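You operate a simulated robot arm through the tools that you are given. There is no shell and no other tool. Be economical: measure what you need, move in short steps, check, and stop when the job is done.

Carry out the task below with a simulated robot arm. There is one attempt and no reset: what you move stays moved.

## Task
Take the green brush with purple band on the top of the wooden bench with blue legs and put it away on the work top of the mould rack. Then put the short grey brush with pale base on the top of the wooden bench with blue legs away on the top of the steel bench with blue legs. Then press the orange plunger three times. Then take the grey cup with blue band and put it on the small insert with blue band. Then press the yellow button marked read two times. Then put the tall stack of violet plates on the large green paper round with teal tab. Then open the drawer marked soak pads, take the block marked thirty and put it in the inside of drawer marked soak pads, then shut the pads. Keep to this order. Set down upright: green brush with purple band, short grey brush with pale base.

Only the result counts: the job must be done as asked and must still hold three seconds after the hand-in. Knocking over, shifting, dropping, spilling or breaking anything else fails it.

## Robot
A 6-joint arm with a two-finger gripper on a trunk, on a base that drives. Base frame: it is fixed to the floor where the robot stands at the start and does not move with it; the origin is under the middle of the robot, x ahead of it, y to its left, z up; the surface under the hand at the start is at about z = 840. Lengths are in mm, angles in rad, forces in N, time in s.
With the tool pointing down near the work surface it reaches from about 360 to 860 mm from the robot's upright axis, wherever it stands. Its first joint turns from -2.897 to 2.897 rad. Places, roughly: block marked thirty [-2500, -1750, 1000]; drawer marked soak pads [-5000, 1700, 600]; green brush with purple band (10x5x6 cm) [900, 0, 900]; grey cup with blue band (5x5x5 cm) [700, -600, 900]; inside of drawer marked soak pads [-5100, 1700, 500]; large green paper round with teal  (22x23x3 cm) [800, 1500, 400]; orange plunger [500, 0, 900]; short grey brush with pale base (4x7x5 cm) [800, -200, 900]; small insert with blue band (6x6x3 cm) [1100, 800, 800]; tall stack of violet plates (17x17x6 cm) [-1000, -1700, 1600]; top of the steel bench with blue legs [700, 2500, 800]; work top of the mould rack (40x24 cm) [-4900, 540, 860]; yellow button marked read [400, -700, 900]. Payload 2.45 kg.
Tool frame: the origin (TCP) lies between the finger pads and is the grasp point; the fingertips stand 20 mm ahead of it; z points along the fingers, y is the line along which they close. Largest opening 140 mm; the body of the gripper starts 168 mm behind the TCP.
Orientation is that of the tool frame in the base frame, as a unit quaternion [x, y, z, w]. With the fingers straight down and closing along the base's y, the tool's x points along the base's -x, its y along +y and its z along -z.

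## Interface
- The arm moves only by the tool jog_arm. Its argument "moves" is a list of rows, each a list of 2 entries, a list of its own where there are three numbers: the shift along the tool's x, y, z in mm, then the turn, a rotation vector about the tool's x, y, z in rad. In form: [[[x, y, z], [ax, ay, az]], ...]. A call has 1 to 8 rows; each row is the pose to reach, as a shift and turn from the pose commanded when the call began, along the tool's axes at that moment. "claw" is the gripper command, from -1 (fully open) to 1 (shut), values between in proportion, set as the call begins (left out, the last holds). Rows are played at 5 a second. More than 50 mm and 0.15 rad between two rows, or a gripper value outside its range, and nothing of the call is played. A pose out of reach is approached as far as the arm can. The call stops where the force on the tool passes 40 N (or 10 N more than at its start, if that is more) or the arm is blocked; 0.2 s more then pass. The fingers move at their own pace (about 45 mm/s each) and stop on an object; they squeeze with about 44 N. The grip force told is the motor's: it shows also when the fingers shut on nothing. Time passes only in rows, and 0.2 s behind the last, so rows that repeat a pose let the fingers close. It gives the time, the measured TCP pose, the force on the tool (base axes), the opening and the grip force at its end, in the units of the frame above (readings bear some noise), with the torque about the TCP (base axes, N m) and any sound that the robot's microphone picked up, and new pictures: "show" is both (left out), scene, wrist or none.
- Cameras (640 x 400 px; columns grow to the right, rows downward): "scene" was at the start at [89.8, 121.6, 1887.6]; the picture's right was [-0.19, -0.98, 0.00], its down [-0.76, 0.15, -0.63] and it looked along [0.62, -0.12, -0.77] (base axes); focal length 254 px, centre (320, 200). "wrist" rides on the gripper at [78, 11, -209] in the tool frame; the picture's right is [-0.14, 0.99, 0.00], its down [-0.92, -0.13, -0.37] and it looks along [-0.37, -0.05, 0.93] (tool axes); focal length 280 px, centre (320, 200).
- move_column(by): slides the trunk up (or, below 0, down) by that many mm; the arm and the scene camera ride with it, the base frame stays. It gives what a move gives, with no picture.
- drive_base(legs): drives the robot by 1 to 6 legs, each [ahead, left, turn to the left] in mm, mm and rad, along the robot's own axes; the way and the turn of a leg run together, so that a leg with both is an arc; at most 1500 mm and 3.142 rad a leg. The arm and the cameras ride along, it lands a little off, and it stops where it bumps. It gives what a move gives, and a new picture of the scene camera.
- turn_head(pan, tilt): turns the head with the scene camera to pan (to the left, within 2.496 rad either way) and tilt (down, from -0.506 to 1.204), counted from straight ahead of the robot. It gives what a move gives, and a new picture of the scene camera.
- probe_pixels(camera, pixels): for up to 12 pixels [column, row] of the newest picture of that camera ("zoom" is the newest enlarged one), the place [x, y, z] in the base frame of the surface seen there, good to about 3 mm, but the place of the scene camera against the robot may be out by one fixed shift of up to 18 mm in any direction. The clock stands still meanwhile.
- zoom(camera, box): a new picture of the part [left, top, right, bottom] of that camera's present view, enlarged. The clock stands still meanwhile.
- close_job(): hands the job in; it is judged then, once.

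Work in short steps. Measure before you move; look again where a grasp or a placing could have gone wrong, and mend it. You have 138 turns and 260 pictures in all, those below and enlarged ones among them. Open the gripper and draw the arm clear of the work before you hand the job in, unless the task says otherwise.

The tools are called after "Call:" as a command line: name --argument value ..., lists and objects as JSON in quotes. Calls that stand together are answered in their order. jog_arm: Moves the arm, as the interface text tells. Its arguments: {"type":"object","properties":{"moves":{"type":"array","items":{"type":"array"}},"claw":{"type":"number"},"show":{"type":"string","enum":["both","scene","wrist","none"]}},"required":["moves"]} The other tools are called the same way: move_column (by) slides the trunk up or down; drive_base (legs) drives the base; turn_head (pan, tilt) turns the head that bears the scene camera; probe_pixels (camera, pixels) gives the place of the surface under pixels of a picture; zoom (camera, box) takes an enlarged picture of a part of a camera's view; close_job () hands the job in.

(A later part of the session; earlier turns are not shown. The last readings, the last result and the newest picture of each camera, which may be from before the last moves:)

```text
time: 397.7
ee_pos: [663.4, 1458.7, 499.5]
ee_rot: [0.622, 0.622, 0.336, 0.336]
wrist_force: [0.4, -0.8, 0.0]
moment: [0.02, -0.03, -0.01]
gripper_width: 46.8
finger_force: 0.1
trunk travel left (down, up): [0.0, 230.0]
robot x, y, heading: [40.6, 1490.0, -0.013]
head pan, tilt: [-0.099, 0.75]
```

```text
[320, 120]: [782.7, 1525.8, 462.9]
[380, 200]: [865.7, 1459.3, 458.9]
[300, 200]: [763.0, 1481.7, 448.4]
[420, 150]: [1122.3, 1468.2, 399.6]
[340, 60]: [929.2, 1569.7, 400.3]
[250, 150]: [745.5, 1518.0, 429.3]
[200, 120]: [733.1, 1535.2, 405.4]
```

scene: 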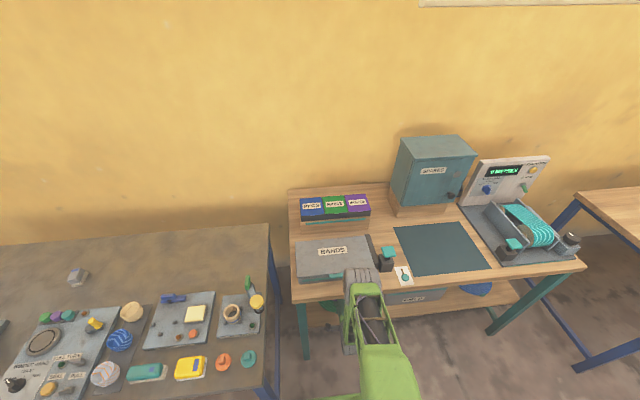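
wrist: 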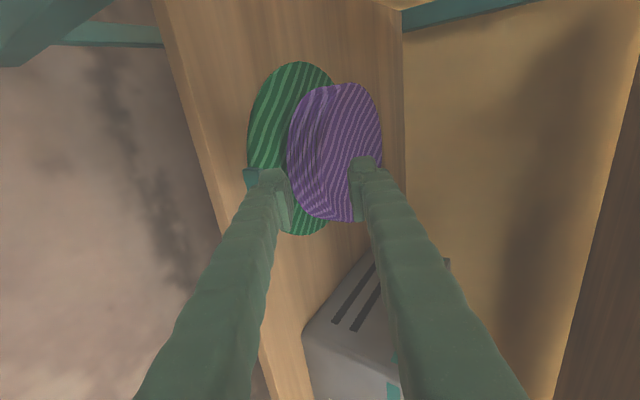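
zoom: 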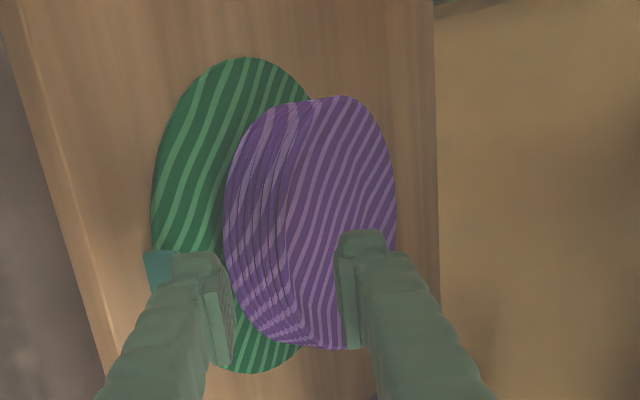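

The stack stands flat on the round (top z≈460, centre ≈(790,1450)). Now I withdraw, and drive all the way to the soak-pads drawer with the arm low and pointing ahead.

Call:
jog_arm --moves '[[[0, 0, -40], [0, 0, 0]]]' --claw -0.5 --show "none"

Call:
drive_base --legs '[[-310, 0, 0], [0, 0, -1.556], [1047, 0, 0], [1047, 0, 0], [0, 0, -1.571], [1500, 0, 0]]'

Call:
drive_base --legs '[[1500, 0, 0], [400, 0, 0], [0, -1150, 0], [0, -1150, 0]]'

Call:
turn_head --pan 0.0 --tilt 0.7

Call:
zoom --camera "scene" --box '[200, 80, 500, 280]'

```text
time: 398.1
ee_pos: [629.4, 1459.3, 520.6]
ee_rot: [0.622, 0.621, 0.337, 0.337]
wrist_force: [-0.5, -0.1, -0.9]
moment: [-0.03, -0.04, 0.0]
gripper_width: 81.3
finger_force: 0.0
trunk travel left (down, up): [0.0, 230.0]
robot x, y, heading: [44.7, 1496.5, -0.015]
head pan, tilt: [-0.099, 0.75]
```

```text
time: 424.8
ee_pos: [-2344.4, -614.9, 521.7]
ee_rot: [0.634, -0.61, -0.33, 0.342]
wrist_force: [-0.6, 0.6, -0.2]
moment: [-0.03, 0.02, 0.0]
gripper_width: 104.7
finger_force: 0.1
trunk travel left (down, up): [0.0, 230.0]
robot x, y, heading: [-1756.8, -628.5, -3.123]
head pan, tilt: [-0.099, 0.75]
```

scene: 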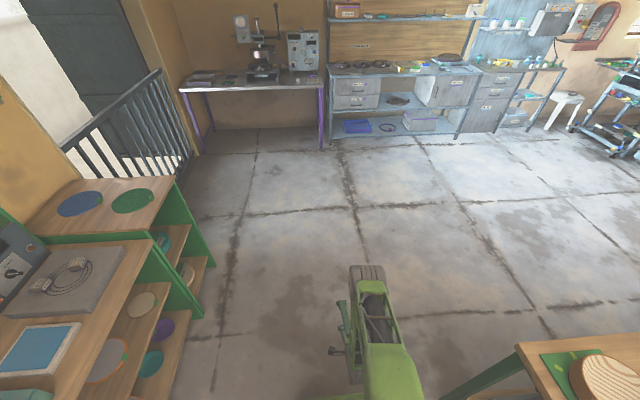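

```text
time: 454.2
ee_pos: [-4324.7, 1628.7, 521.4]
ee_rot: [0.637, -0.607, -0.329, 0.344]
wrist_force: [-0.4, 0.6, 1.0]
moment: [-0.03, 0.01, 0.0]
gripper_width: 105.2
finger_force: 0.0
trunk travel left (down, up): [0.0, 230.0]
robot x, y, heading: [-3733.4, 1620.1, -3.117]
head pan, tilt: [-0.099, 0.75]
```

scene: 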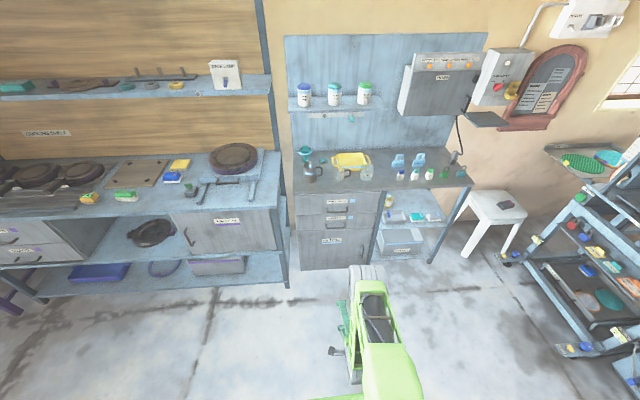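

```text
time: 454.9
ee_pos: [-4325.5, 1629.1, 521.3]
ee_rot: [0.636, -0.608, -0.329, 0.343]
wrist_force: [0.0, 0.0, -0.5]
moment: [0.03, 0.01, 0.0]
gripper_width: 105.0
finger_force: 0.1
trunk travel left (down, up): [0.0, 230.0]
robot x, y, heading: [-3739.6, 1623.2, -3.11]
head pan, tilt: [0.0, 0.7]
```

scene: 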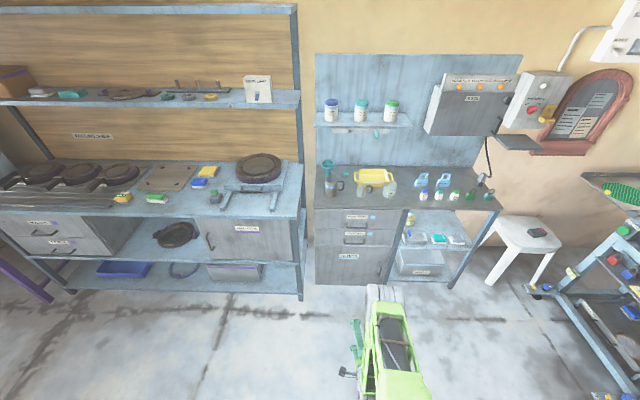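

```text
2.00 times, centred on (350, 180) of scene
```

zoom: 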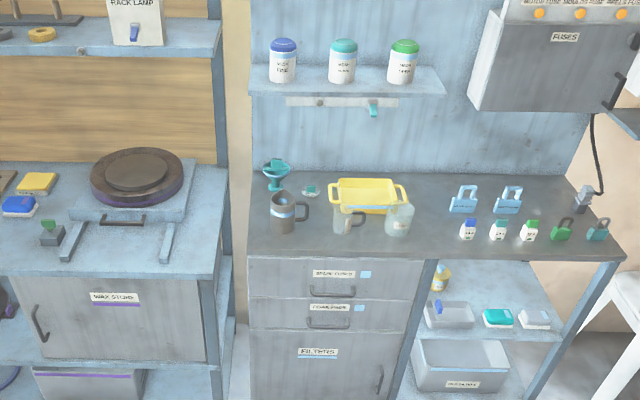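

The cabinet has two drawers with bar handles. I zoom to read the labels and probe the handles.

Call:
zoom --camera "scene" --box '[310, 200, 410, 262]'

Call:
probe_pixels --camera "scene" --pixels '[[355, 226], [348, 225], [363, 225], [355, 242], [345, 241], [365, 241], [330, 222], [330, 238], [380, 222], [355, 213], [355, 232], [355, 250]]'

```text
6.40 times, centred on (360, 231) of scene
```

zoom: 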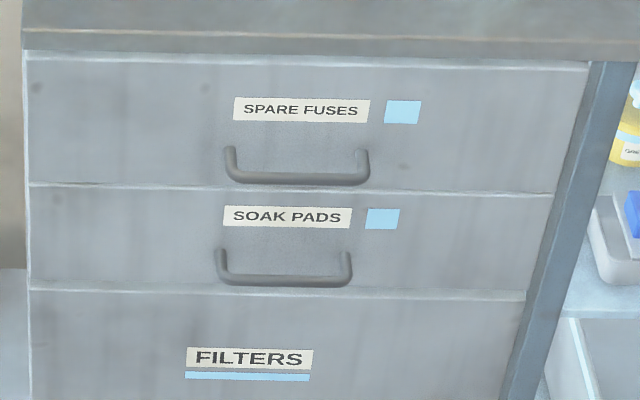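

```text
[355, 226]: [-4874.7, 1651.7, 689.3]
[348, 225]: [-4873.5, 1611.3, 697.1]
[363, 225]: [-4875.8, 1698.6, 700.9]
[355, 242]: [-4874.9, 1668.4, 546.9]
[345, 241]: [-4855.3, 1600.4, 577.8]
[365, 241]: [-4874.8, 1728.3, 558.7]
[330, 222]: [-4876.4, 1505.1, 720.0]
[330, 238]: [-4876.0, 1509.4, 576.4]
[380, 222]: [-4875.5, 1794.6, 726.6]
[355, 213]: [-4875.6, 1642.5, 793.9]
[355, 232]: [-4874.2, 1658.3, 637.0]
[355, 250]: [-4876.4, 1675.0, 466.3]
```

"SOAK PADS" is the second drawer; its bar is near z≈550–565, y≈1655. I straighten the heading, drive 400 ahead, raise a little and look with the wrist camera.

Call:
drive_base --legs '[[0, 0, -0.028], [400, -8, 0]]'

Call:
jog_arm --moves '[[[0, 13, -8.5], [0, 0, 0]], [[0, 26, -17], [0, 0, 0]], [[0, 26, -17], [0, 0, 0]]]' --claw -0.2 --show "wrist"

Call:
zoom --camera "wrist" --box '[220, 60, 480, 300]'

```text
time: 457.8
ee_pos: [-4723.3, 1654.8, 521.1]
ee_rot: [0.627, -0.617, -0.335, 0.338]
wrist_force: [-0.3, -0.2, 0.6]
moment: [0.02, 0.01, 0.03]
gripper_width: 105.1
finger_force: 0.1
trunk travel left (down, up): [0.0, 230.0]
robot x, y, heading: [-4131.0, 1632.8, 3.142]
head pan, tilt: [0.0, 0.7]
```

scene: 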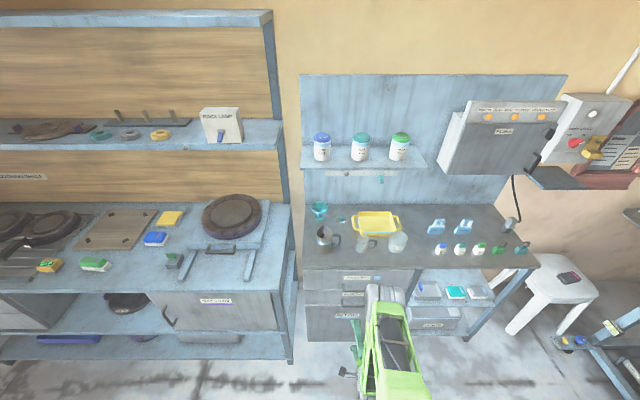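

```text
time: 458.6
ee_pos: [-4720.6, 1656.0, 550.9]
ee_rot: [0.627, -0.617, -0.335, 0.337]
wrist_force: [-0.4, 0.3, -0.3]
moment: [0.01, -0.01, -0.02]
gripper_width: 84.0
finger_force: 0.0
trunk travel left (down, up): [0.0, 230.0]
robot x, y, heading: [-4131.4, 1633.2, 3.144]
head pan, tilt: [0.0, 0.7]
```

wrist: 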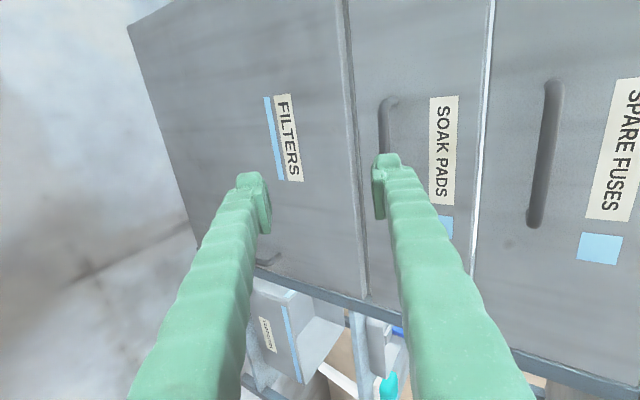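

```text
1.67 times, centred on (350, 180) of wrist
```

zoom: 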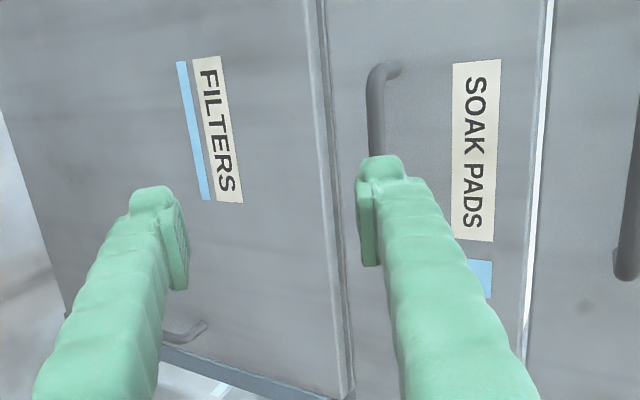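

The soak-pads handle bar is at (383,100–155), just behind the upper finger. Probe it.

Call:
probe_pixels --camera "wrist" --pixels '[[383, 110], [383, 125], [383, 140], [390, 98], [384, 120], [385, 130], [410, 120], [382, 150], [347, 150]]'

```text
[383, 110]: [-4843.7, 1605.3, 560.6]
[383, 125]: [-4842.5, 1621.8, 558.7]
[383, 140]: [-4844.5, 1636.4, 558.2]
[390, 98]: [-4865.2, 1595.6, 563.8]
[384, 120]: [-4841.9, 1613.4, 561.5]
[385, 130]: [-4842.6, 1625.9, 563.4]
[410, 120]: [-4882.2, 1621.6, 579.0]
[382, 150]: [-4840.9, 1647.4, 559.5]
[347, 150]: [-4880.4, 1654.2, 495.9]
```

Bar: front x≈-4842, z≈560, y 1600–1720. I approach along the tool axis with ~42 mm opening, grip the bar, and pull by driving back 280 mm.

Call:
jog_arm --moves '[[[0, 38, 21], [0, 0, 0]], [[0, 77.3, 41.5], [0, 0, 0]], [[0, 77.3, 60], [0, 0, 0]], [[0, 77.3, 78], [0, 0, 0]], [[0, 77.3, 90], [0, 0, 0]], [[0, 77.3, 90], [0, 0, 0]]]' --claw 0.4 --show "none"

Call:
jog_arm --moves '[[[0, 0, 0], [0, 0, 0]], [[0, 0, 0], [0, 0, 0]], [[0, 0, 0], [0, 0, 0]], [[0, 0, 0], [0, 0, 0]]]' --claw 1 --show "none"

Call:
drive_base --legs '[[-280, 0, 0]]'

Call:
jog_arm --moves '[[[0, 0, 0], [0, 0, 0]]]' --show "wrist"

```text
time: 459.9
ee_pos: [-4839.3, 1652.1, 568.5]
ee_rot: [0.627, -0.617, -0.335, 0.338]
wrist_force: [-0.2, -0.6, -0.3]
moment: [0.0, 0.0, 0.03]
gripper_width: 41.9
finger_force: 0.0
trunk travel left (down, up): [0.0, 230.0]
robot x, y, heading: [-4135.9, 1628.8, 3.139]
head pan, tilt: [0.0, 0.7]
```

```text
time: 460.9
ee_pos: [-4837.1, 1652.4, 564.5]
ee_rot: [0.627, -0.619, -0.332, 0.336]
wrist_force: [11.1, 0.5, -21.2]
moment: [-0.68, -0.25, -0.45]
gripper_width: 10.7
finger_force: 37.8
trunk travel left (down, up): [0.0, 230.0]
robot x, y, heading: [-4134.6, 1631.7, 3.137]
head pan, tilt: [0.0, 0.7]
```

```text
time: 462.9
ee_pos: [-4562.8, 1649.9, 568.7]
ee_rot: [0.628, -0.616, -0.334, 0.339]
wrist_force: [-0.6, -0.1, 0.1]
moment: [0.01, -0.01, 0.02]
gripper_width: 0.1
finger_force: 29.0
trunk travel left (down, up): [0.0, 230.0]
robot x, y, heading: [-3856.4, 1632.6, -3.142]
head pan, tilt: [0.0, 0.7]
```

scene: 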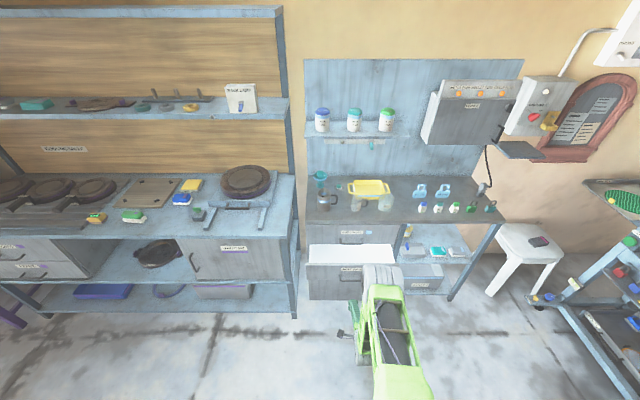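

```text
time: 463.3
ee_pos: [-4563.4, 1650.7, 567.4]
ee_rot: [0.628, -0.616, -0.334, 0.339]
wrist_force: [0.0, 1.0, 0.3]
moment: [-0.02, 0.06, 0.02]
gripper_width: 0.1
finger_force: 29.3
trunk travel left (down, up): [0.0, 230.0]
robot x, y, heading: [-3851.3, 1625.7, -3.142]
head pan, tilt: [0.0, 0.7]
```

wrist: 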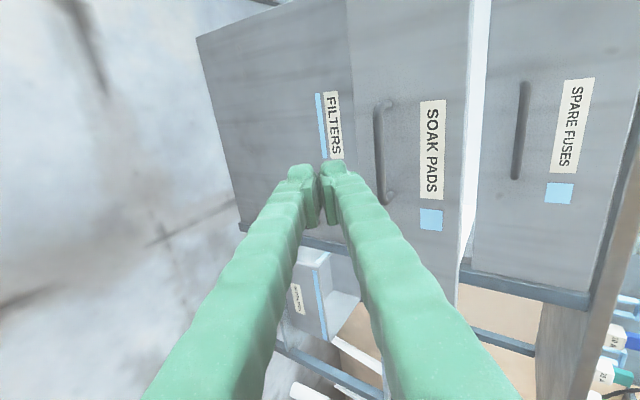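

The drawer opened part-way before the bar slipped free. I measure how far it is open.

Call:
probe_pixels --camera "scene" --pixels '[[350, 246], [350, 252], [350, 258], [350, 264], [330, 264], [312, 252], [393, 252], [350, 270]]'

Call:
probe_pixels --camera "wrist" --pixels '[[378, 130], [400, 150], [465, 150], [475, 150], [385, 190], [380, 170]]'

Call:
zoom --camera "scene" --box '[295, 210, 425, 300]'

```text
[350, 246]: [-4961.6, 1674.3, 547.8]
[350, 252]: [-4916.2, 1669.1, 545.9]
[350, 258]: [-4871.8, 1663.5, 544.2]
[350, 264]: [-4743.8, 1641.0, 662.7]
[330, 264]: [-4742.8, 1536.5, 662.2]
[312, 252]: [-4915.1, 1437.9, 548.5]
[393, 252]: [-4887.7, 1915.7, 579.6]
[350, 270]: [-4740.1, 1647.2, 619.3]
```

```text
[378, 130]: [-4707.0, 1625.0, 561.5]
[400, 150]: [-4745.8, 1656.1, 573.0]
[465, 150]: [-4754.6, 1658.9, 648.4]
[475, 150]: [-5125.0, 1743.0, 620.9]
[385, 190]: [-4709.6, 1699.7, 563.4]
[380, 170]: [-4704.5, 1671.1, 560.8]
```

```text
4.44 times, centred on (360, 255) of scene
```

zoom: 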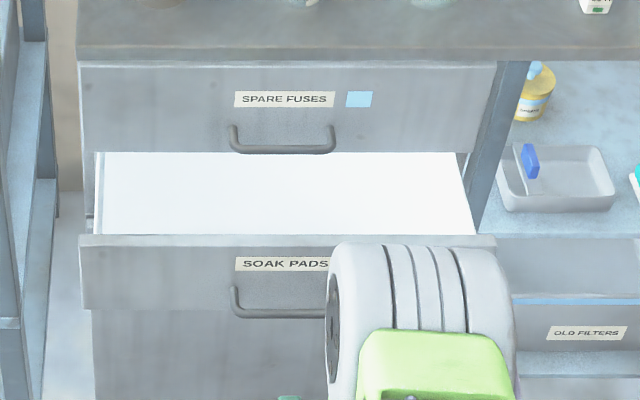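

Drawer is open ~136 mm (floor z≈531, front at -4746): enough for a small block. Now I bring the arm up to the tool-down pose and drive to the block's shelf.

Call:
move_column --by 125

Call:
jog_arm --moves '[[[0, 21.3, -22.3], [0.0483, 0.0483, -0.0893]], [[0, 42.6, -44.6], [0.0966, 0.0966, -0.1786]], [[0, 63.9, -66.9], [0.145, 0.145, -0.268]], [[0, 85.2, -89.2], [0.193, 0.193, -0.357]], [[0, 106.5, -111.5], [0.2416, 0.2416, -0.4466]], [[0, 127.8, -133.8], [0.29, 0.29, -0.536]], [[0, 149, -156], [0.338, 0.338, -0.625]], [[0, 170.4, -178.4], [0.3865, 0.3865, -0.7145]]]' --claw -1 --show "none"

Call:
jog_arm --moves '[[[-1.4, 10.1, -29.1], [0.0483, 0.0483, -0.0893]], [[-2.8, 20.2, -58.2], [0.0966, 0.0966, -0.1786]], [[-4.2, 30.3, -87.3], [0.145, 0.145, -0.268]], [[-5.6, 40.4, -116.4], [0.193, 0.193, -0.357]], [[-7, 50.5, -145.5], [0.2416, 0.2416, -0.4466]], [[-8.4, 60.6, -174.6], [0.29, 0.29, -0.536]], [[-9.8, 70.7, -203.7], [0.338, 0.338, -0.625]], [[-11.2, 80.8, -232.8], [0.3865, 0.3865, -0.7145]]]' --show "none"

Call:
drive_base --legs '[[0, 1215, 0], [0, 1215, 0], [-1350, 0, 0], [0, 0, 1.571]]'

Call:
turn_head --pan 0.0 --tilt 0.6

Call:
zoom --camera "scene" --box '[120, 60, 520, 310]'

```text
time: 464.8
ee_pos: [-4561.7, 1650.9, 692.4]
ee_rot: [0.628, -0.616, -0.334, 0.338]
wrist_force: [0.5, 0.0, 0.1]
moment: [-0.02, -0.02, 0.01]
gripper_width: 0.0
finger_force: 30.0
trunk travel left (down, up): [-125.0, 105.0]
robot x, y, heading: [-3856.8, 1626.9, -3.141]
head pan, tilt: [0.0, 0.7]
```

```text
time: 466.6
ee_pos: [-4505.2, 1651.0, 934.2]
ee_rot: [0.904, -0.337, -0.186, 0.187]
wrist_force: [-0.2, -0.7, 0.5]
moment: [0.0, 0.04, -0.01]
gripper_width: 140.2
finger_force: 0.1
trunk travel left (down, up): [-125.0, 105.0]
robot x, y, heading: [-3857.0, 1628.8, -3.147]
head pan, tilt: [0.0, 0.7]
```

```text
time: 468.4
ee_pos: [-4442.4, 1573.9, 1130.2]
ee_rot: [0.994, -0.043, -0.036, 0.094]
wrist_force: [-0.1, -0.4, -0.5]
moment: [0.08, 0.05, -0.03]
gripper_width: 139.9
finger_force: 0.1
out of reach, approached as far as the arm can: row 5, 6, 7, 8
trunk travel left (down, up): [-125.0, 105.0]
robot x, y, heading: [-3859.9, 1624.7, -3.138]
head pan, tilt: [0.0, 0.7]
```

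```text
time: 500.2
ee_pos: [-2443.9, -1403.1, 1130.1]
ee_rot: [0.734, 0.672, 0.042, 0.092]
wrist_force: [0.0, 0.9, -0.1]
moment: [0.01, 0.05, -0.02]
gripper_width: 139.9
finger_force: 0.1
trunk travel left (down, up): [-125.0, 105.0]
robot x, y, heading: [-2495.9, -817.2, -1.572]
head pan, tilt: [0.0, 0.7]
```

scene: 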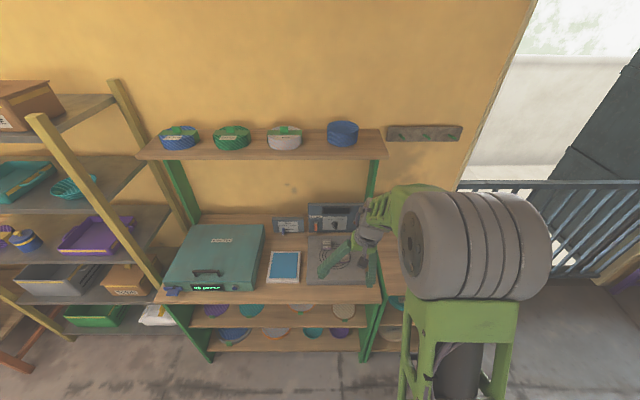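

```text
time: 500.8
ee_pos: [-2443.3, -1403.8, 1129.4]
ee_rot: [0.734, 0.672, 0.04, 0.092]
wrist_force: [0.1, 1.0, 1.0]
moment: [0.01, -0.01, -0.02]
gripper_width: 140.2
finger_force: 0.1
trunk travel left (down, up): [-125.0, 105.0]
robot x, y, heading: [-2494.3, -813.1, -1.574]
head pan, tilt: [0.0, 0.6]
```

scene: 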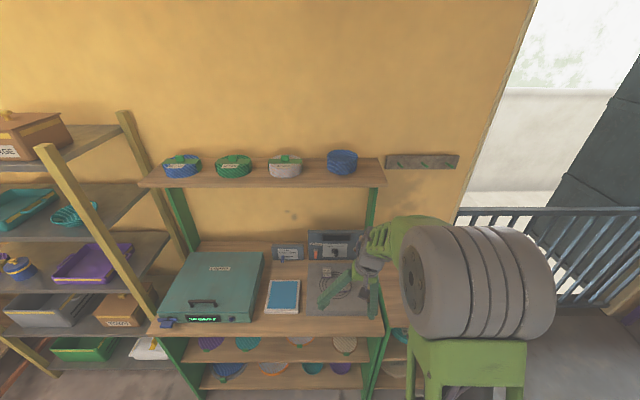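

```text
1.60 times, centred on (320, 185) of scene
```

zoom: 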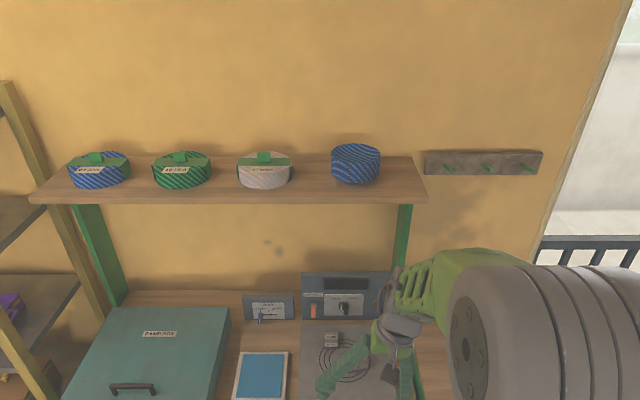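

A small labelled block is at about (327,272) on the ringed plate. Zoom and probe it, with the wrist view too.

Call:
zoom --camera "scene" --box '[295, 245, 375, 310]'

Call:
probe_pixels --camera "scene" --pixels '[[327, 273], [327, 269], [323, 272], [332, 272], [327, 277], [340, 295], [327, 262], [335, 245], [345, 238]]'

Call:
jog_arm --moves '[[[0, 0, 0], [0, 0, 0]]]' --show "wrist"

```text
6.15 times, centred on (335, 278) of scene
```

zoom: 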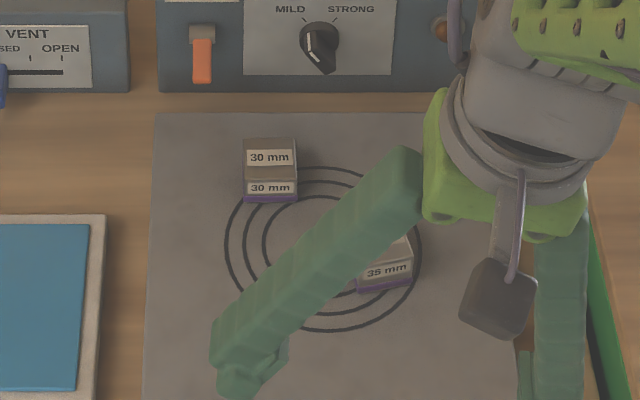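

```text
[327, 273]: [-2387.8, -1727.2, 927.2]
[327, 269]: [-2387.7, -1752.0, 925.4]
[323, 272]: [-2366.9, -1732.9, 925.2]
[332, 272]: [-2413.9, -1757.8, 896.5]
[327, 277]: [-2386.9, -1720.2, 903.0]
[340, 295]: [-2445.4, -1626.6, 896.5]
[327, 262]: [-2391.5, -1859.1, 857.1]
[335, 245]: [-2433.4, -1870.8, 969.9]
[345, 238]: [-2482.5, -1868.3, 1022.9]
```

```text
time: 501.2
ee_pos: [-2444.3, -1403.8, 1127.6]
ee_rot: [0.734, 0.672, 0.041, 0.092]
wrist_force: [-0.6, -0.5, 0.3]
moment: [0.0, 0.03, 0.0]
gripper_width: 139.9
finger_force: 0.1
trunk travel left (down, up): [-125.0, 105.0]
robot x, y, heading: [-2493.6, -814.0, -1.571]
head pan, tilt: [0.0, 0.6]
```

wrist: 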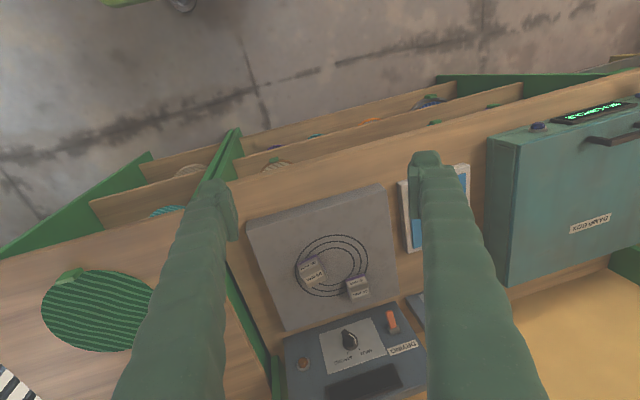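

Block "30 mm" found at ≈(-2380,-1738), top z≈910. I probe it in the wrist view together with the upper shelf's edge, and straighten the tool.

Call:
probe_pixels --camera "wrist" --pixels '[[357, 284], [350, 284], [366, 283], [357, 278], [357, 292], [358, 298], [312, 265], [340, 310]]'

Call:
probe_pixels --camera "scene" --pixels '[[260, 186], [340, 186], [340, 180], [375, 186], [380, 250]]'

Call:
jog_arm --moves '[[[0, 0, 0], [0.094, 0.036, -0.044]], [[0, 0, 0], [0.187, 0.0715, -0.087]], [[0, 0, 0], [0.187, 0.0715, -0.087]]]' --claw -0.3 --show "wrist"

Call:
zoom --camera "wrist" --box '[240, 180, 420, 320]'

```text
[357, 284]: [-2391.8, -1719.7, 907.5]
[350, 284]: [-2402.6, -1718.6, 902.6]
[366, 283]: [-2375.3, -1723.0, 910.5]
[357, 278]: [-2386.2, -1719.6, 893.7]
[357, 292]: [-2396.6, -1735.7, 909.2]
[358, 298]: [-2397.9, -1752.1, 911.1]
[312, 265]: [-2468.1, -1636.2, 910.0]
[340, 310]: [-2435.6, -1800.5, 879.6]
```

```text
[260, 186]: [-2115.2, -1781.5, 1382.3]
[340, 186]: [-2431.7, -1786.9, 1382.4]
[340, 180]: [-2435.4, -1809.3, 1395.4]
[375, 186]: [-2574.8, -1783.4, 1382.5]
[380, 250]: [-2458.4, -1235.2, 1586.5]
```

```text
time: 502.0
ee_pos: [-2443.5, -1403.9, 1129.6]
ee_rot: [0.734, 0.672, 0.042, 0.092]
wrist_force: [-0.6, 0.0, -0.2]
moment: [-0.01, 0.0, -0.01]
gripper_width: 91.2
finger_force: 0.1
out of reach, approached as far as the arm can: row 1, 2, 3
trunk travel left (down, up): [-125.0, 105.0]
robot x, y, heading: [-2495.7, -814.9, -1.572]
head pan, tilt: [0.0, 0.6]
```

wrist: 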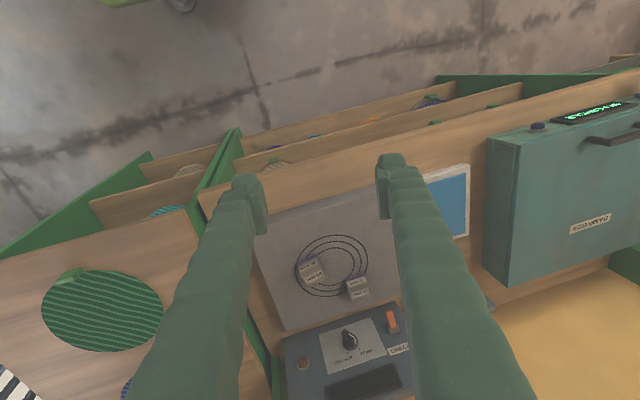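

```text
2.86 times, centred on (330, 250) of wrist
```

zoom: 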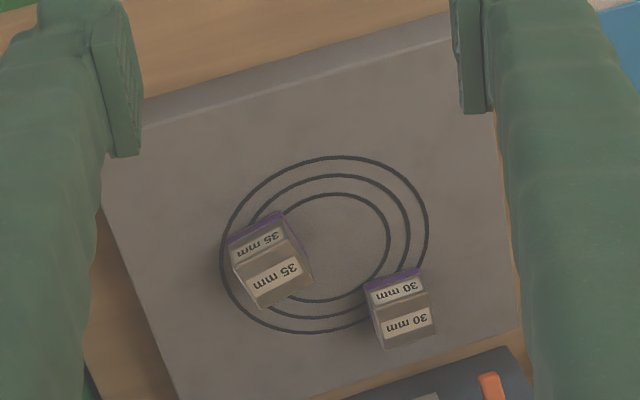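

Block centre ≈(-2389,-1737), top 910. The tool keeps a 0.19 rad tilt (wrist limit), which is acceptable. I drive closer, go over the block and down to a hover at z≈960.

Call:
drive_base --legs '[[230, 54, 0]]'

Call:
jog_arm --moves '[[[-34, 3, 3], [0, 0, 0]], [[-67, 5.5, 5.5], [0, 0, 0]], [[-101, 6, 8], [0, 0, 0]], [[-98.5, -2, 50], [0, 0, 0]], [[-96, -10, 92], [0, 0, 0]], [[-93.5, -18, 134], [0, 0, 0]], [[-91, -26, 172], [0, 0, 0]], [[-91, -26, 172], [0, 0, 0]]]' --claw 0.1 --show "wrist"

Call:
probe_pixels --camera "wrist" --pixels '[[320, 150], [320, 165], [310, 160], [330, 160], [320, 180], [300, 150], [340, 150], [320, 140]]'

Call:
zoom --camera "wrist" --box '[230, 80, 410, 240]'

```text
time: 503.8
ee_pos: [-2391.8, -1637.3, 1128.0]
ee_rot: [0.734, 0.671, 0.042, 0.092]
wrist_force: [0.5, -0.4, -0.5]
moment: [0.05, 0.0, 0.02]
gripper_width: 90.9
finger_force: 0.1
trunk travel left (down, up): [-125.0, 105.0]
robot x, y, heading: [-2443.3, -1046.6, -1.576]
head pan, tilt: [0.0, 0.6]
```

scene: 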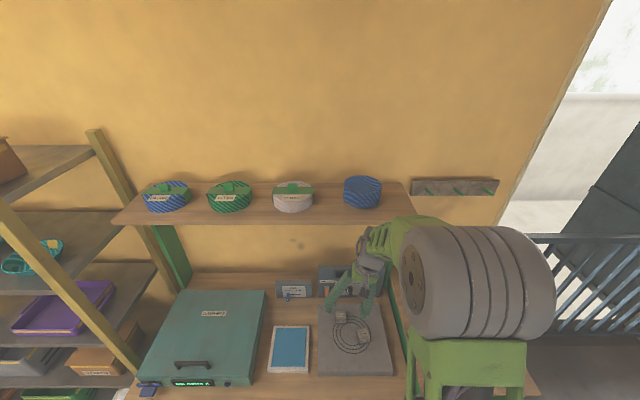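

```text
time: 505.6
ee_pos: [-2394.1, -1736.6, 960.8]
ee_rot: [0.734, 0.672, 0.041, 0.092]
wrist_force: [1.0, -0.1, -0.5]
moment: [0.02, -0.05, -0.01]
gripper_width: 63.0
finger_force: 0.2
out of reach, approached as far as the arm can: row 2, 3
trunk travel left (down, up): [-125.0, 105.0]
robot x, y, heading: [-2439.9, -1045.5, -1.574]
head pan, tilt: [0.0, 0.6]
```

wrist: 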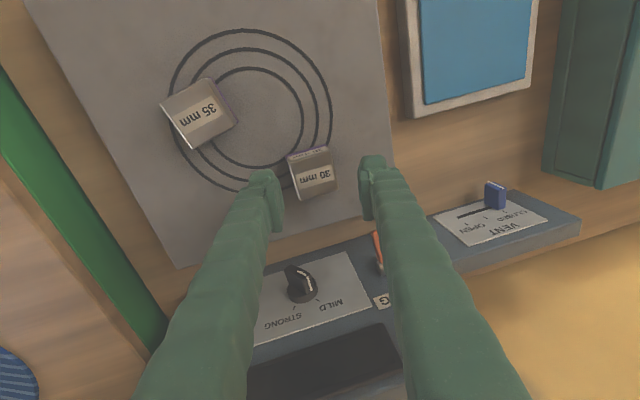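

```text
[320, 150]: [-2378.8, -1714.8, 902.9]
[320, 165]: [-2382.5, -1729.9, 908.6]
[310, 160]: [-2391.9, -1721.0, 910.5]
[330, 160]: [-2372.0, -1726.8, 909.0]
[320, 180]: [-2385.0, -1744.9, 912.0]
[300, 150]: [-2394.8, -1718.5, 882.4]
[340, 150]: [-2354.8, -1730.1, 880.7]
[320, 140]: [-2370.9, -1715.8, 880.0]
```

```text
2.50 times, centred on (320, 160) of wrist
```

zoom: 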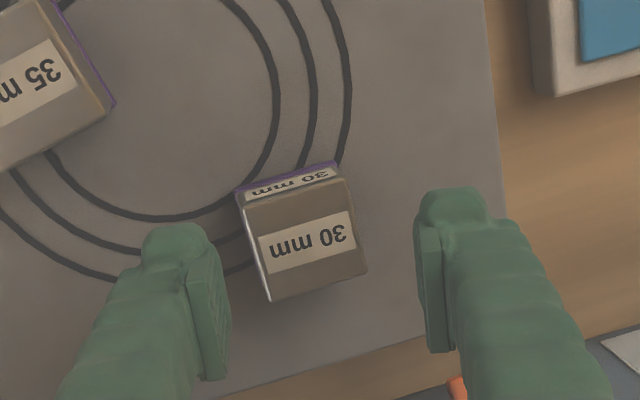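

Block centre ≈(-2390,-1739). I descend to z≈911, grip and lift.

Call:
jog_arm --moves '[[[1, -3.7, 25], [0, 0, 0]], [[2, -7.4, 42], [0, 0, 0]], [[2, -7.4, 49.5], [0, 0, 0]], [[2, -7.4, 49.5], [0, 0, 0]]]' --show "none"

Call:
jog_arm --moves '[[[0, 0, 0], [0, 0, 0]], [[0, 0, 0], [0, 0, 0]], [[0, 0, 0], [0, 0, 0]], [[0, 0, 0], [0, 0, 0]]]' --claw 1 --show "none"

Call:
jog_arm --moves '[[[-2.5, 7.6, -39], [0, 0, 0]], [[-5, 15.2, -78], [0, 0, 0]], [[-7.6, 22.8, -118], [0, 0, 0]], [[-10, 30.4, -157], [0, 0, 0]], [[-12.6, 38, -196], [0, 0, 0]]]' --show "wrist"

```text
time: 506.6
ee_pos: [-2393.1, -1737.3, 910.1]
ee_rot: [0.734, 0.671, 0.041, 0.092]
wrist_force: [-0.1, 0.2, 0.4]
moment: [0.03, 0.01, 0.03]
gripper_width: 62.7
finger_force: 0.1
trunk travel left (down, up): [-125.0, 105.0]
robot x, y, heading: [-2443.5, -1046.4, -1.572]
head pan, tilt: [0.0, 0.6]
```

```text
time: 507.6
ee_pos: [-2392.8, -1739.3, 910.9]
ee_rot: [0.734, 0.671, 0.042, 0.092]
wrist_force: [0.2, -0.5, 1.1]
moment: [0.02, 0.07, -0.03]
gripper_width: 41.9
finger_force: 44.3
trunk travel left (down, up): [-125.0, 105.0]
robot x, y, heading: [-2439.8, -1046.2, -1.572]
head pan, tilt: [0.0, 0.6]
```

```text
time: 508.8
ee_pos: [-2397.8, -1735.1, 1109.0]
ee_rot: [0.733, 0.671, 0.046, 0.101]
wrist_force: [0.0, -0.4, -2.0]
moment: [0.03, 0.0, 0.01]
gripper_width: 41.6
finger_force: 44.5
out of reach, approached as far as the arm can: row 5
trunk travel left (down, up): [-125.0, 105.0]
robot x, y, heading: [-2439.6, -1046.0, -1.575]
head pan, tilt: [0.0, 0.6]
```

wrist: 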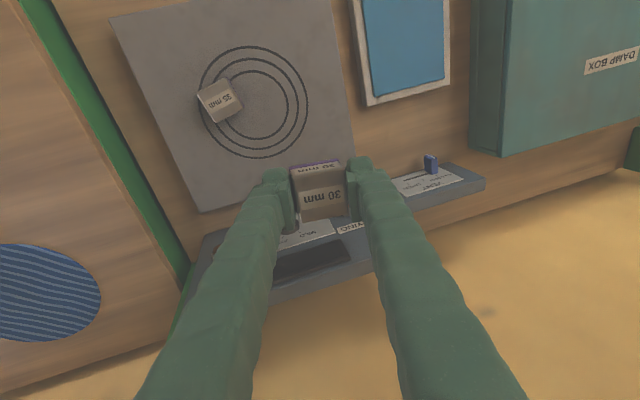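

Block held. I drive back to the drawer, stopping short, lower the trunk, and look down into the drawer.

Call:
drive_base --legs '[[-240, 0, 0], [0, 0, -1.569], [1410, 0, 0], [0, -1280, 0], [0, -1280, 0], [180, 0, 0]]'

Call:
move_column --by -125

Call:
jog_arm --moves '[[[0, 0, 0], [0, 0, 0]]]' --show "wrist"

Call:
probe_pixels --camera "wrist" --pixels '[[320, 260], [380, 260], [420, 260], [250, 260], [320, 290], [420, 300], [380, 230], [200, 260], [450, 230], [400, 320]]'

```text
time: 544.3
ee_pos: [-4726.3, 1708.8, 1107.7]
ee_rot: [0.993, -0.036, -0.037, 0.103]
wrist_force: [-0.2, 0.0, -1.6]
moment: [-0.03, -0.04, -0.01]
gripper_width: 40.9
finger_force: 44.1
trunk travel left (down, up): [-125.0, 105.0]
robot x, y, heading: [-4035.2, 1764.0, -3.13]
head pan, tilt: [0.0, 0.6]
```

scene: 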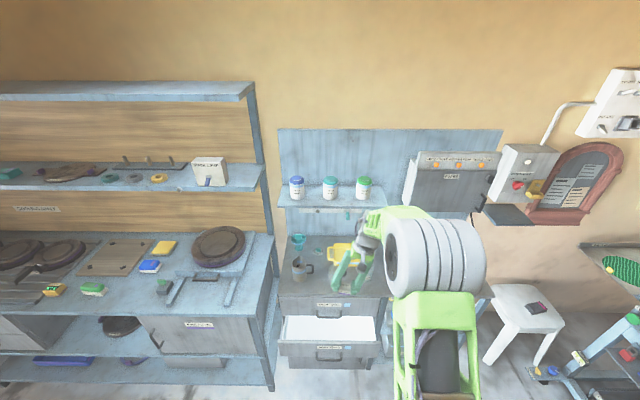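

```text
time: 545.8
ee_pos: [-4726.4, 1709.0, 983.6]
ee_rot: [0.993, -0.035, -0.038, 0.103]
wrist_force: [-0.2, 0.6, -0.7]
moment: [0.01, 0.0, -0.02]
gripper_width: 40.7
finger_force: 43.9
trunk travel left (down, up): [0.0, 230.0]
robot x, y, heading: [-4036.7, 1765.8, -3.131]
head pan, tilt: [0.0, 0.6]
```

```text
time: 546.2
ee_pos: [-4726.4, 1709.1, 983.4]
ee_rot: [0.993, -0.035, -0.037, 0.103]
wrist_force: [0.1, -0.3, -0.9]
moment: [0.01, -0.05, 0.03]
gripper_width: 40.8
finger_force: 43.4
trunk travel left (down, up): [0.0, 230.0]
robot x, y, heading: [-4036.8, 1765.0, -3.131]
head pan, tilt: [0.0, 0.6]
```

wrist: 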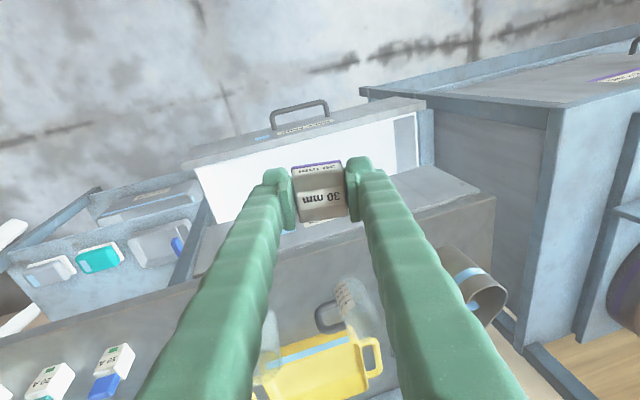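

```text
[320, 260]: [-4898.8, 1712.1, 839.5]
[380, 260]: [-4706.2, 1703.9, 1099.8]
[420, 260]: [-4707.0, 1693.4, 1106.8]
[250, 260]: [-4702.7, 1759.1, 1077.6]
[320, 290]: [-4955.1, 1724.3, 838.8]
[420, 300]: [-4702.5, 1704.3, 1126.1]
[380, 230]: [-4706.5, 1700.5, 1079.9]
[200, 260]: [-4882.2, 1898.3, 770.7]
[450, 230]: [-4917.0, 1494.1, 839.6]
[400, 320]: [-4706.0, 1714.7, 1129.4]
```

TCP y 1709 is right. I drive 64 mm ahead (to x≈-4790) and lower to z≈711 just above the drawer front, then check.

Call:
drive_base --legs '[[64, 0, 0]]'

Call:
jog_arm --moves '[[[3, -9.4, 44.1], [0, 0, 0]], [[6, -18.8, 88.2], [0, 0, 0]], [[9, -28.1, 132.4], [0, 0, 0]], [[12, -37.5, 176.5], [0, 0, 0]], [[15, -46.9, 220.6], [0, 0, 0]], [[18, -56.3, 264.7], [0, 0, 0]], [[18, -56.3, 264.7], [0, 0, 0]]]' --show "wrist"

Call:
probe_pixels --camera "wrist" --pixels '[[320, 120], [320, 140], [320, 100], [320, 80], [260, 140], [380, 140], [320, 240], [230, 170], [420, 150], [320, 155]]'

```text
time: 547.2
ee_pos: [-4790.2, 1707.3, 981.1]
ee_rot: [0.993, -0.035, -0.038, 0.104]
wrist_force: [0.2, 1.3, -1.4]
moment: [0.02, -0.08, 0.03]
gripper_width: 40.9
finger_force: 44.0
trunk travel left (down, up): [0.0, 230.0]
robot x, y, heading: [-4098.0, 1766.5, -3.129]
head pan, tilt: [0.0, 0.6]
```

scene: 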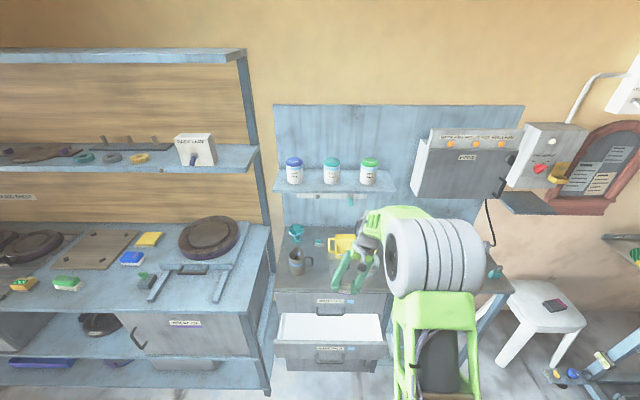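

```text
time: 548.8
ee_pos: [-4790.1, 1708.0, 708.8]
ee_rot: [0.993, -0.035, -0.038, 0.104]
wrist_force: [-0.7, 0.0, -1.6]
moment: [0.03, -0.02, 0.03]
gripper_width: 40.9
finger_force: 44.0
trunk travel left (down, up): [0.0, 230.0]
robot x, y, heading: [-4099.5, 1759.9, -3.129]
head pan, tilt: [0.0, 0.6]
```

wrist: 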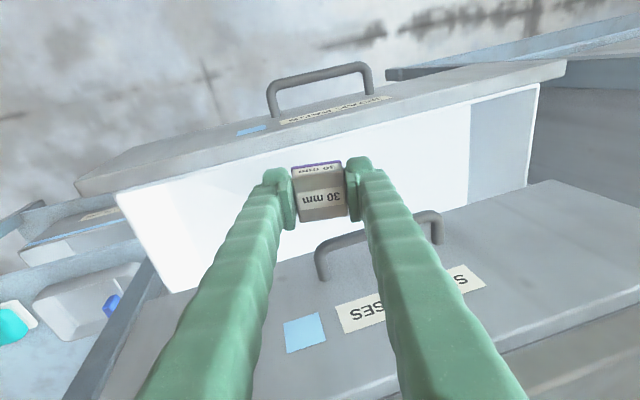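

```text
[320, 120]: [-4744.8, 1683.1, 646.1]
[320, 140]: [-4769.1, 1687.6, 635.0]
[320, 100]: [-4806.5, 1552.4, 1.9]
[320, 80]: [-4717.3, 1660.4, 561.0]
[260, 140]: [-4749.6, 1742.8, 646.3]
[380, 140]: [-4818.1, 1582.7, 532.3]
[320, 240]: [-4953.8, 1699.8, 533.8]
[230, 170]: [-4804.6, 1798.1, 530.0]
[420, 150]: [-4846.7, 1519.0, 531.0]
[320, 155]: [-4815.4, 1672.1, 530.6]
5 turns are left
```

The block is over the drawer floor (z≈531), panel inside at x≈-4769. I shift 12 mm inward, lower to z≈573, release, rise and back off, then look.

Call:
jog_arm --moves '[[[-9, -8.6, 44], [0, 0, 0]], [[-6, -18, 88], [0, 0, 0]], [[-4, -25.5, 124], [0, 0, 0]], [[-3, -27.7, 134.4], [0, 0, 0]], [[-3, -27.7, 134.4], [0, 0, 0]]]' --show "none"

Call:
jog_arm --moves '[[[0, 0, 0], [0, 0, 0]], [[0, 0, 0], [0, 0, 0]], [[0, 0, 0], [0, 0, 0]], [[-3, 9.4, -44.1], [0, 0, 0]], [[-6, 18.8, -88.2], [0, 0, 0]], [[-9, 28.1, -132.4], [0, 0, 0]], [[-12, 37.5, -176.5], [0, 0, 0]], [[-15, 46.9, -220], [0, 0, 0]]]' --claw -0.1 --show "none"

Call:
drive_base --legs '[[-140, -50, 0]]'

Call:
jog_arm --moves '[[[0, 0, 0], [0, -0.12, 0]], [[0, 0, 0], [0, -0.24, 0]], [[0, 0, 0], [0, -0.35, 0]], [[0, 0, 0], [0, -0.35, 0]]]' --claw 1 --show "both"

```text
time: 550.0
ee_pos: [-4802.3, 1708.1, 574.1]
ee_rot: [0.993, -0.035, -0.037, 0.103]
wrist_force: [0.4, -0.1, -1.2]
moment: [0.03, -0.01, 0.04]
gripper_width: 40.7
finger_force: 43.9
trunk travel left (down, up): [0.0, 230.0]
robot x, y, heading: [-4100.9, 1765.9, -3.126]
head pan, tilt: [0.0, 0.6]
```

```text
time: 551.8
ee_pos: [-4800.4, 1709.1, 801.9]
ee_rot: [0.993, -0.035, -0.037, 0.103]
wrist_force: [0.1, 0.6, 0.4]
moment: [-0.01, 0.01, 0.0]
gripper_width: 77.4
finger_force: 0.0
trunk travel left (down, up): [0.0, 230.0]
robot x, y, heading: [-4098.9, 1765.6, -3.125]
head pan, tilt: [0.0, 0.6]
```

```text
time: 553.2
ee_pos: [-4661.7, 1759.4, 801.8]
ee_rot: [0.993, -0.034, -0.037, 0.103]
wrist_force: [0.5, 0.5, -0.3]
moment: [-0.04, -0.01, 0.02]
gripper_width: 77.2
finger_force: 0.0
trunk travel left (down, up): [0.0, 230.0]
robot x, y, heading: [-3961.9, 1812.3, -3.127]
head pan, tilt: [0.0, 0.6]
```

scene: 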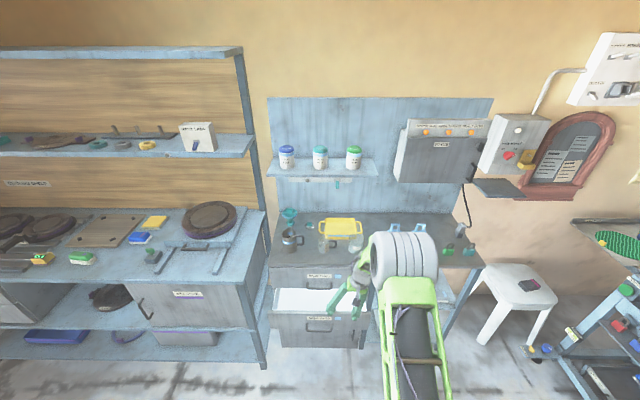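

```text
time: 554.2
ee_pos: [-4662.8, 1754.3, 802.6]
ee_rot: [0.974, -0.049, -0.194, 0.104]
wrist_force: [-0.8, -0.2, 0.2]
moment: [0.0, 0.01, 0.0]
gripper_width: 0.1
finger_force: 9.0
out of reach, approached as far as the arm can: row 3, 4
trunk travel left (down, up): [0.0, 230.0]
robot x, y, heading: [-3961.6, 1813.1, -3.127]
head pan, tilt: [0.0, 0.6]
4 turns are left
```

scene: 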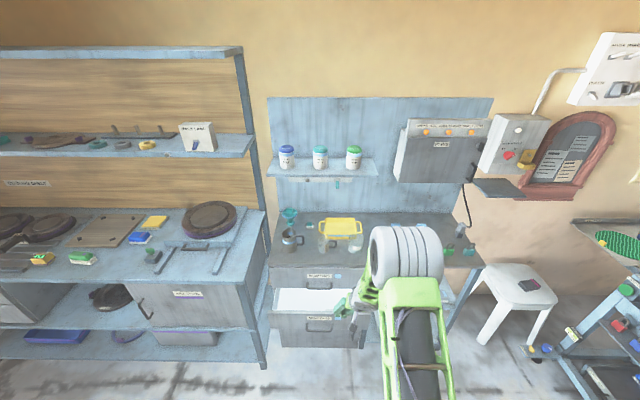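
wrist: 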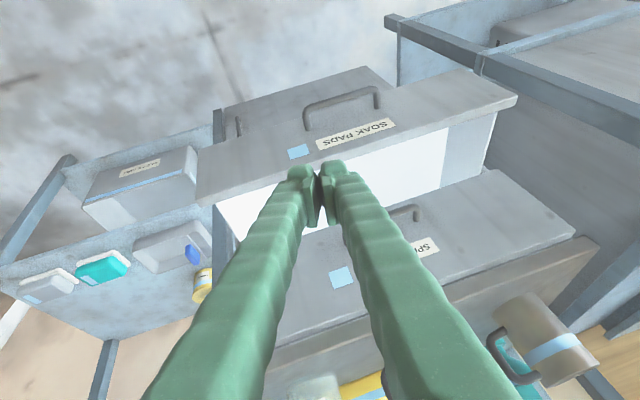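

Now I lower the tilted shut fingertips in front of the drawer panel (right of the handle) and push it shut by driving ahead.

Call:
jog_arm --moves '[[[16.8, -10.2, 41.3], [0, 0, 0]], [[33.6, -20.4, 82.6], [0, 0, 0]], [[50.4, -30.6, 123.9], [0, 0, 0]], [[67.2, -40.6, 165], [0, 0, 0]], [[67.2, -40.6, 165], [0, 0, 0]]]' --claw 1 --show "wrist"

Call:
drive_base --legs '[[120, 0, 0], [100, 0, 0]]'

Call:
zoom --camera "scene" --box '[240, 200, 420, 320]'

Call:
probe_pixels --camera "zoom" --pixels '[[180, 240], [200, 200], [160, 200], [160, 240], [220, 270]]'

```text
time: 555.4
ee_pos: [-4669.4, 1757.8, 620.9]
ee_rot: [0.972, -0.053, -0.209, 0.095]
wrist_force: [0.0, 0.2, -0.6]
moment: [-0.05, 0.01, -0.02]
gripper_width: 0.0
finger_force: 29.5
trunk travel left (down, up): [0.0, 230.0]
robot x, y, heading: [-3961.3, 1815.1, -3.127]
head pan, tilt: [0.0, 0.6]
```

wrist: 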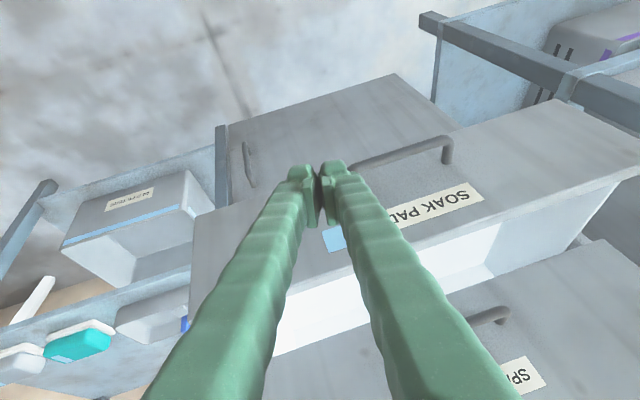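

```text
time: 557.4
ee_pos: [-4856.3, 1755.8, 613.7]
ee_rot: [0.975, -0.051, -0.197, 0.092]
wrist_force: [-0.1, -0.1, 0.3]
moment: [0.04, -0.02, -0.03]
gripper_width: 0.0
finger_force: 29.7
trunk travel left (down, up): [0.0, 230.0]
robot x, y, heading: [-4165.3, 1812.0, -3.129]
head pan, tilt: [0.0, 0.6]
stopped in leg 2: the force on the tool passed its limit at 67 N (the readings are from after the stop); the commanded pose is now the measured one
```

scene: 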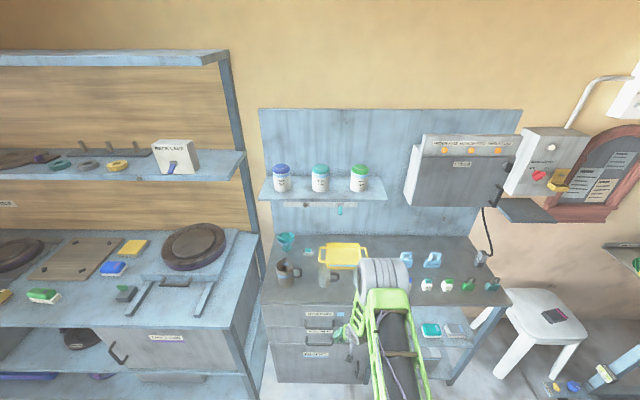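

```text
3.33 times, centred on (330, 260) of scene
```

zoom: 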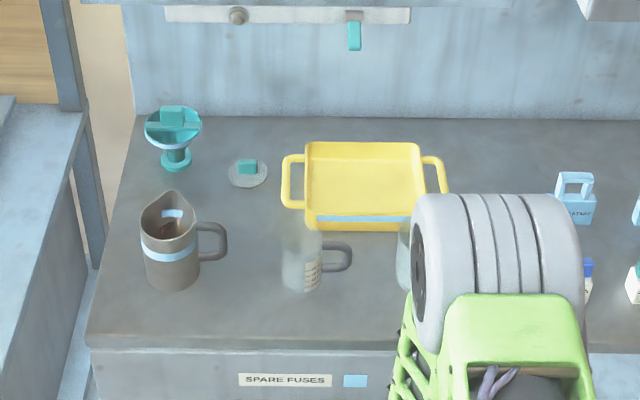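

```text
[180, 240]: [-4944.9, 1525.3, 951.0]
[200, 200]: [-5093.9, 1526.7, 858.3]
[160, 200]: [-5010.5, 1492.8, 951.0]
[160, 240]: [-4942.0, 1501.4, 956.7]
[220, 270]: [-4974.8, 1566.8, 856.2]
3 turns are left
```

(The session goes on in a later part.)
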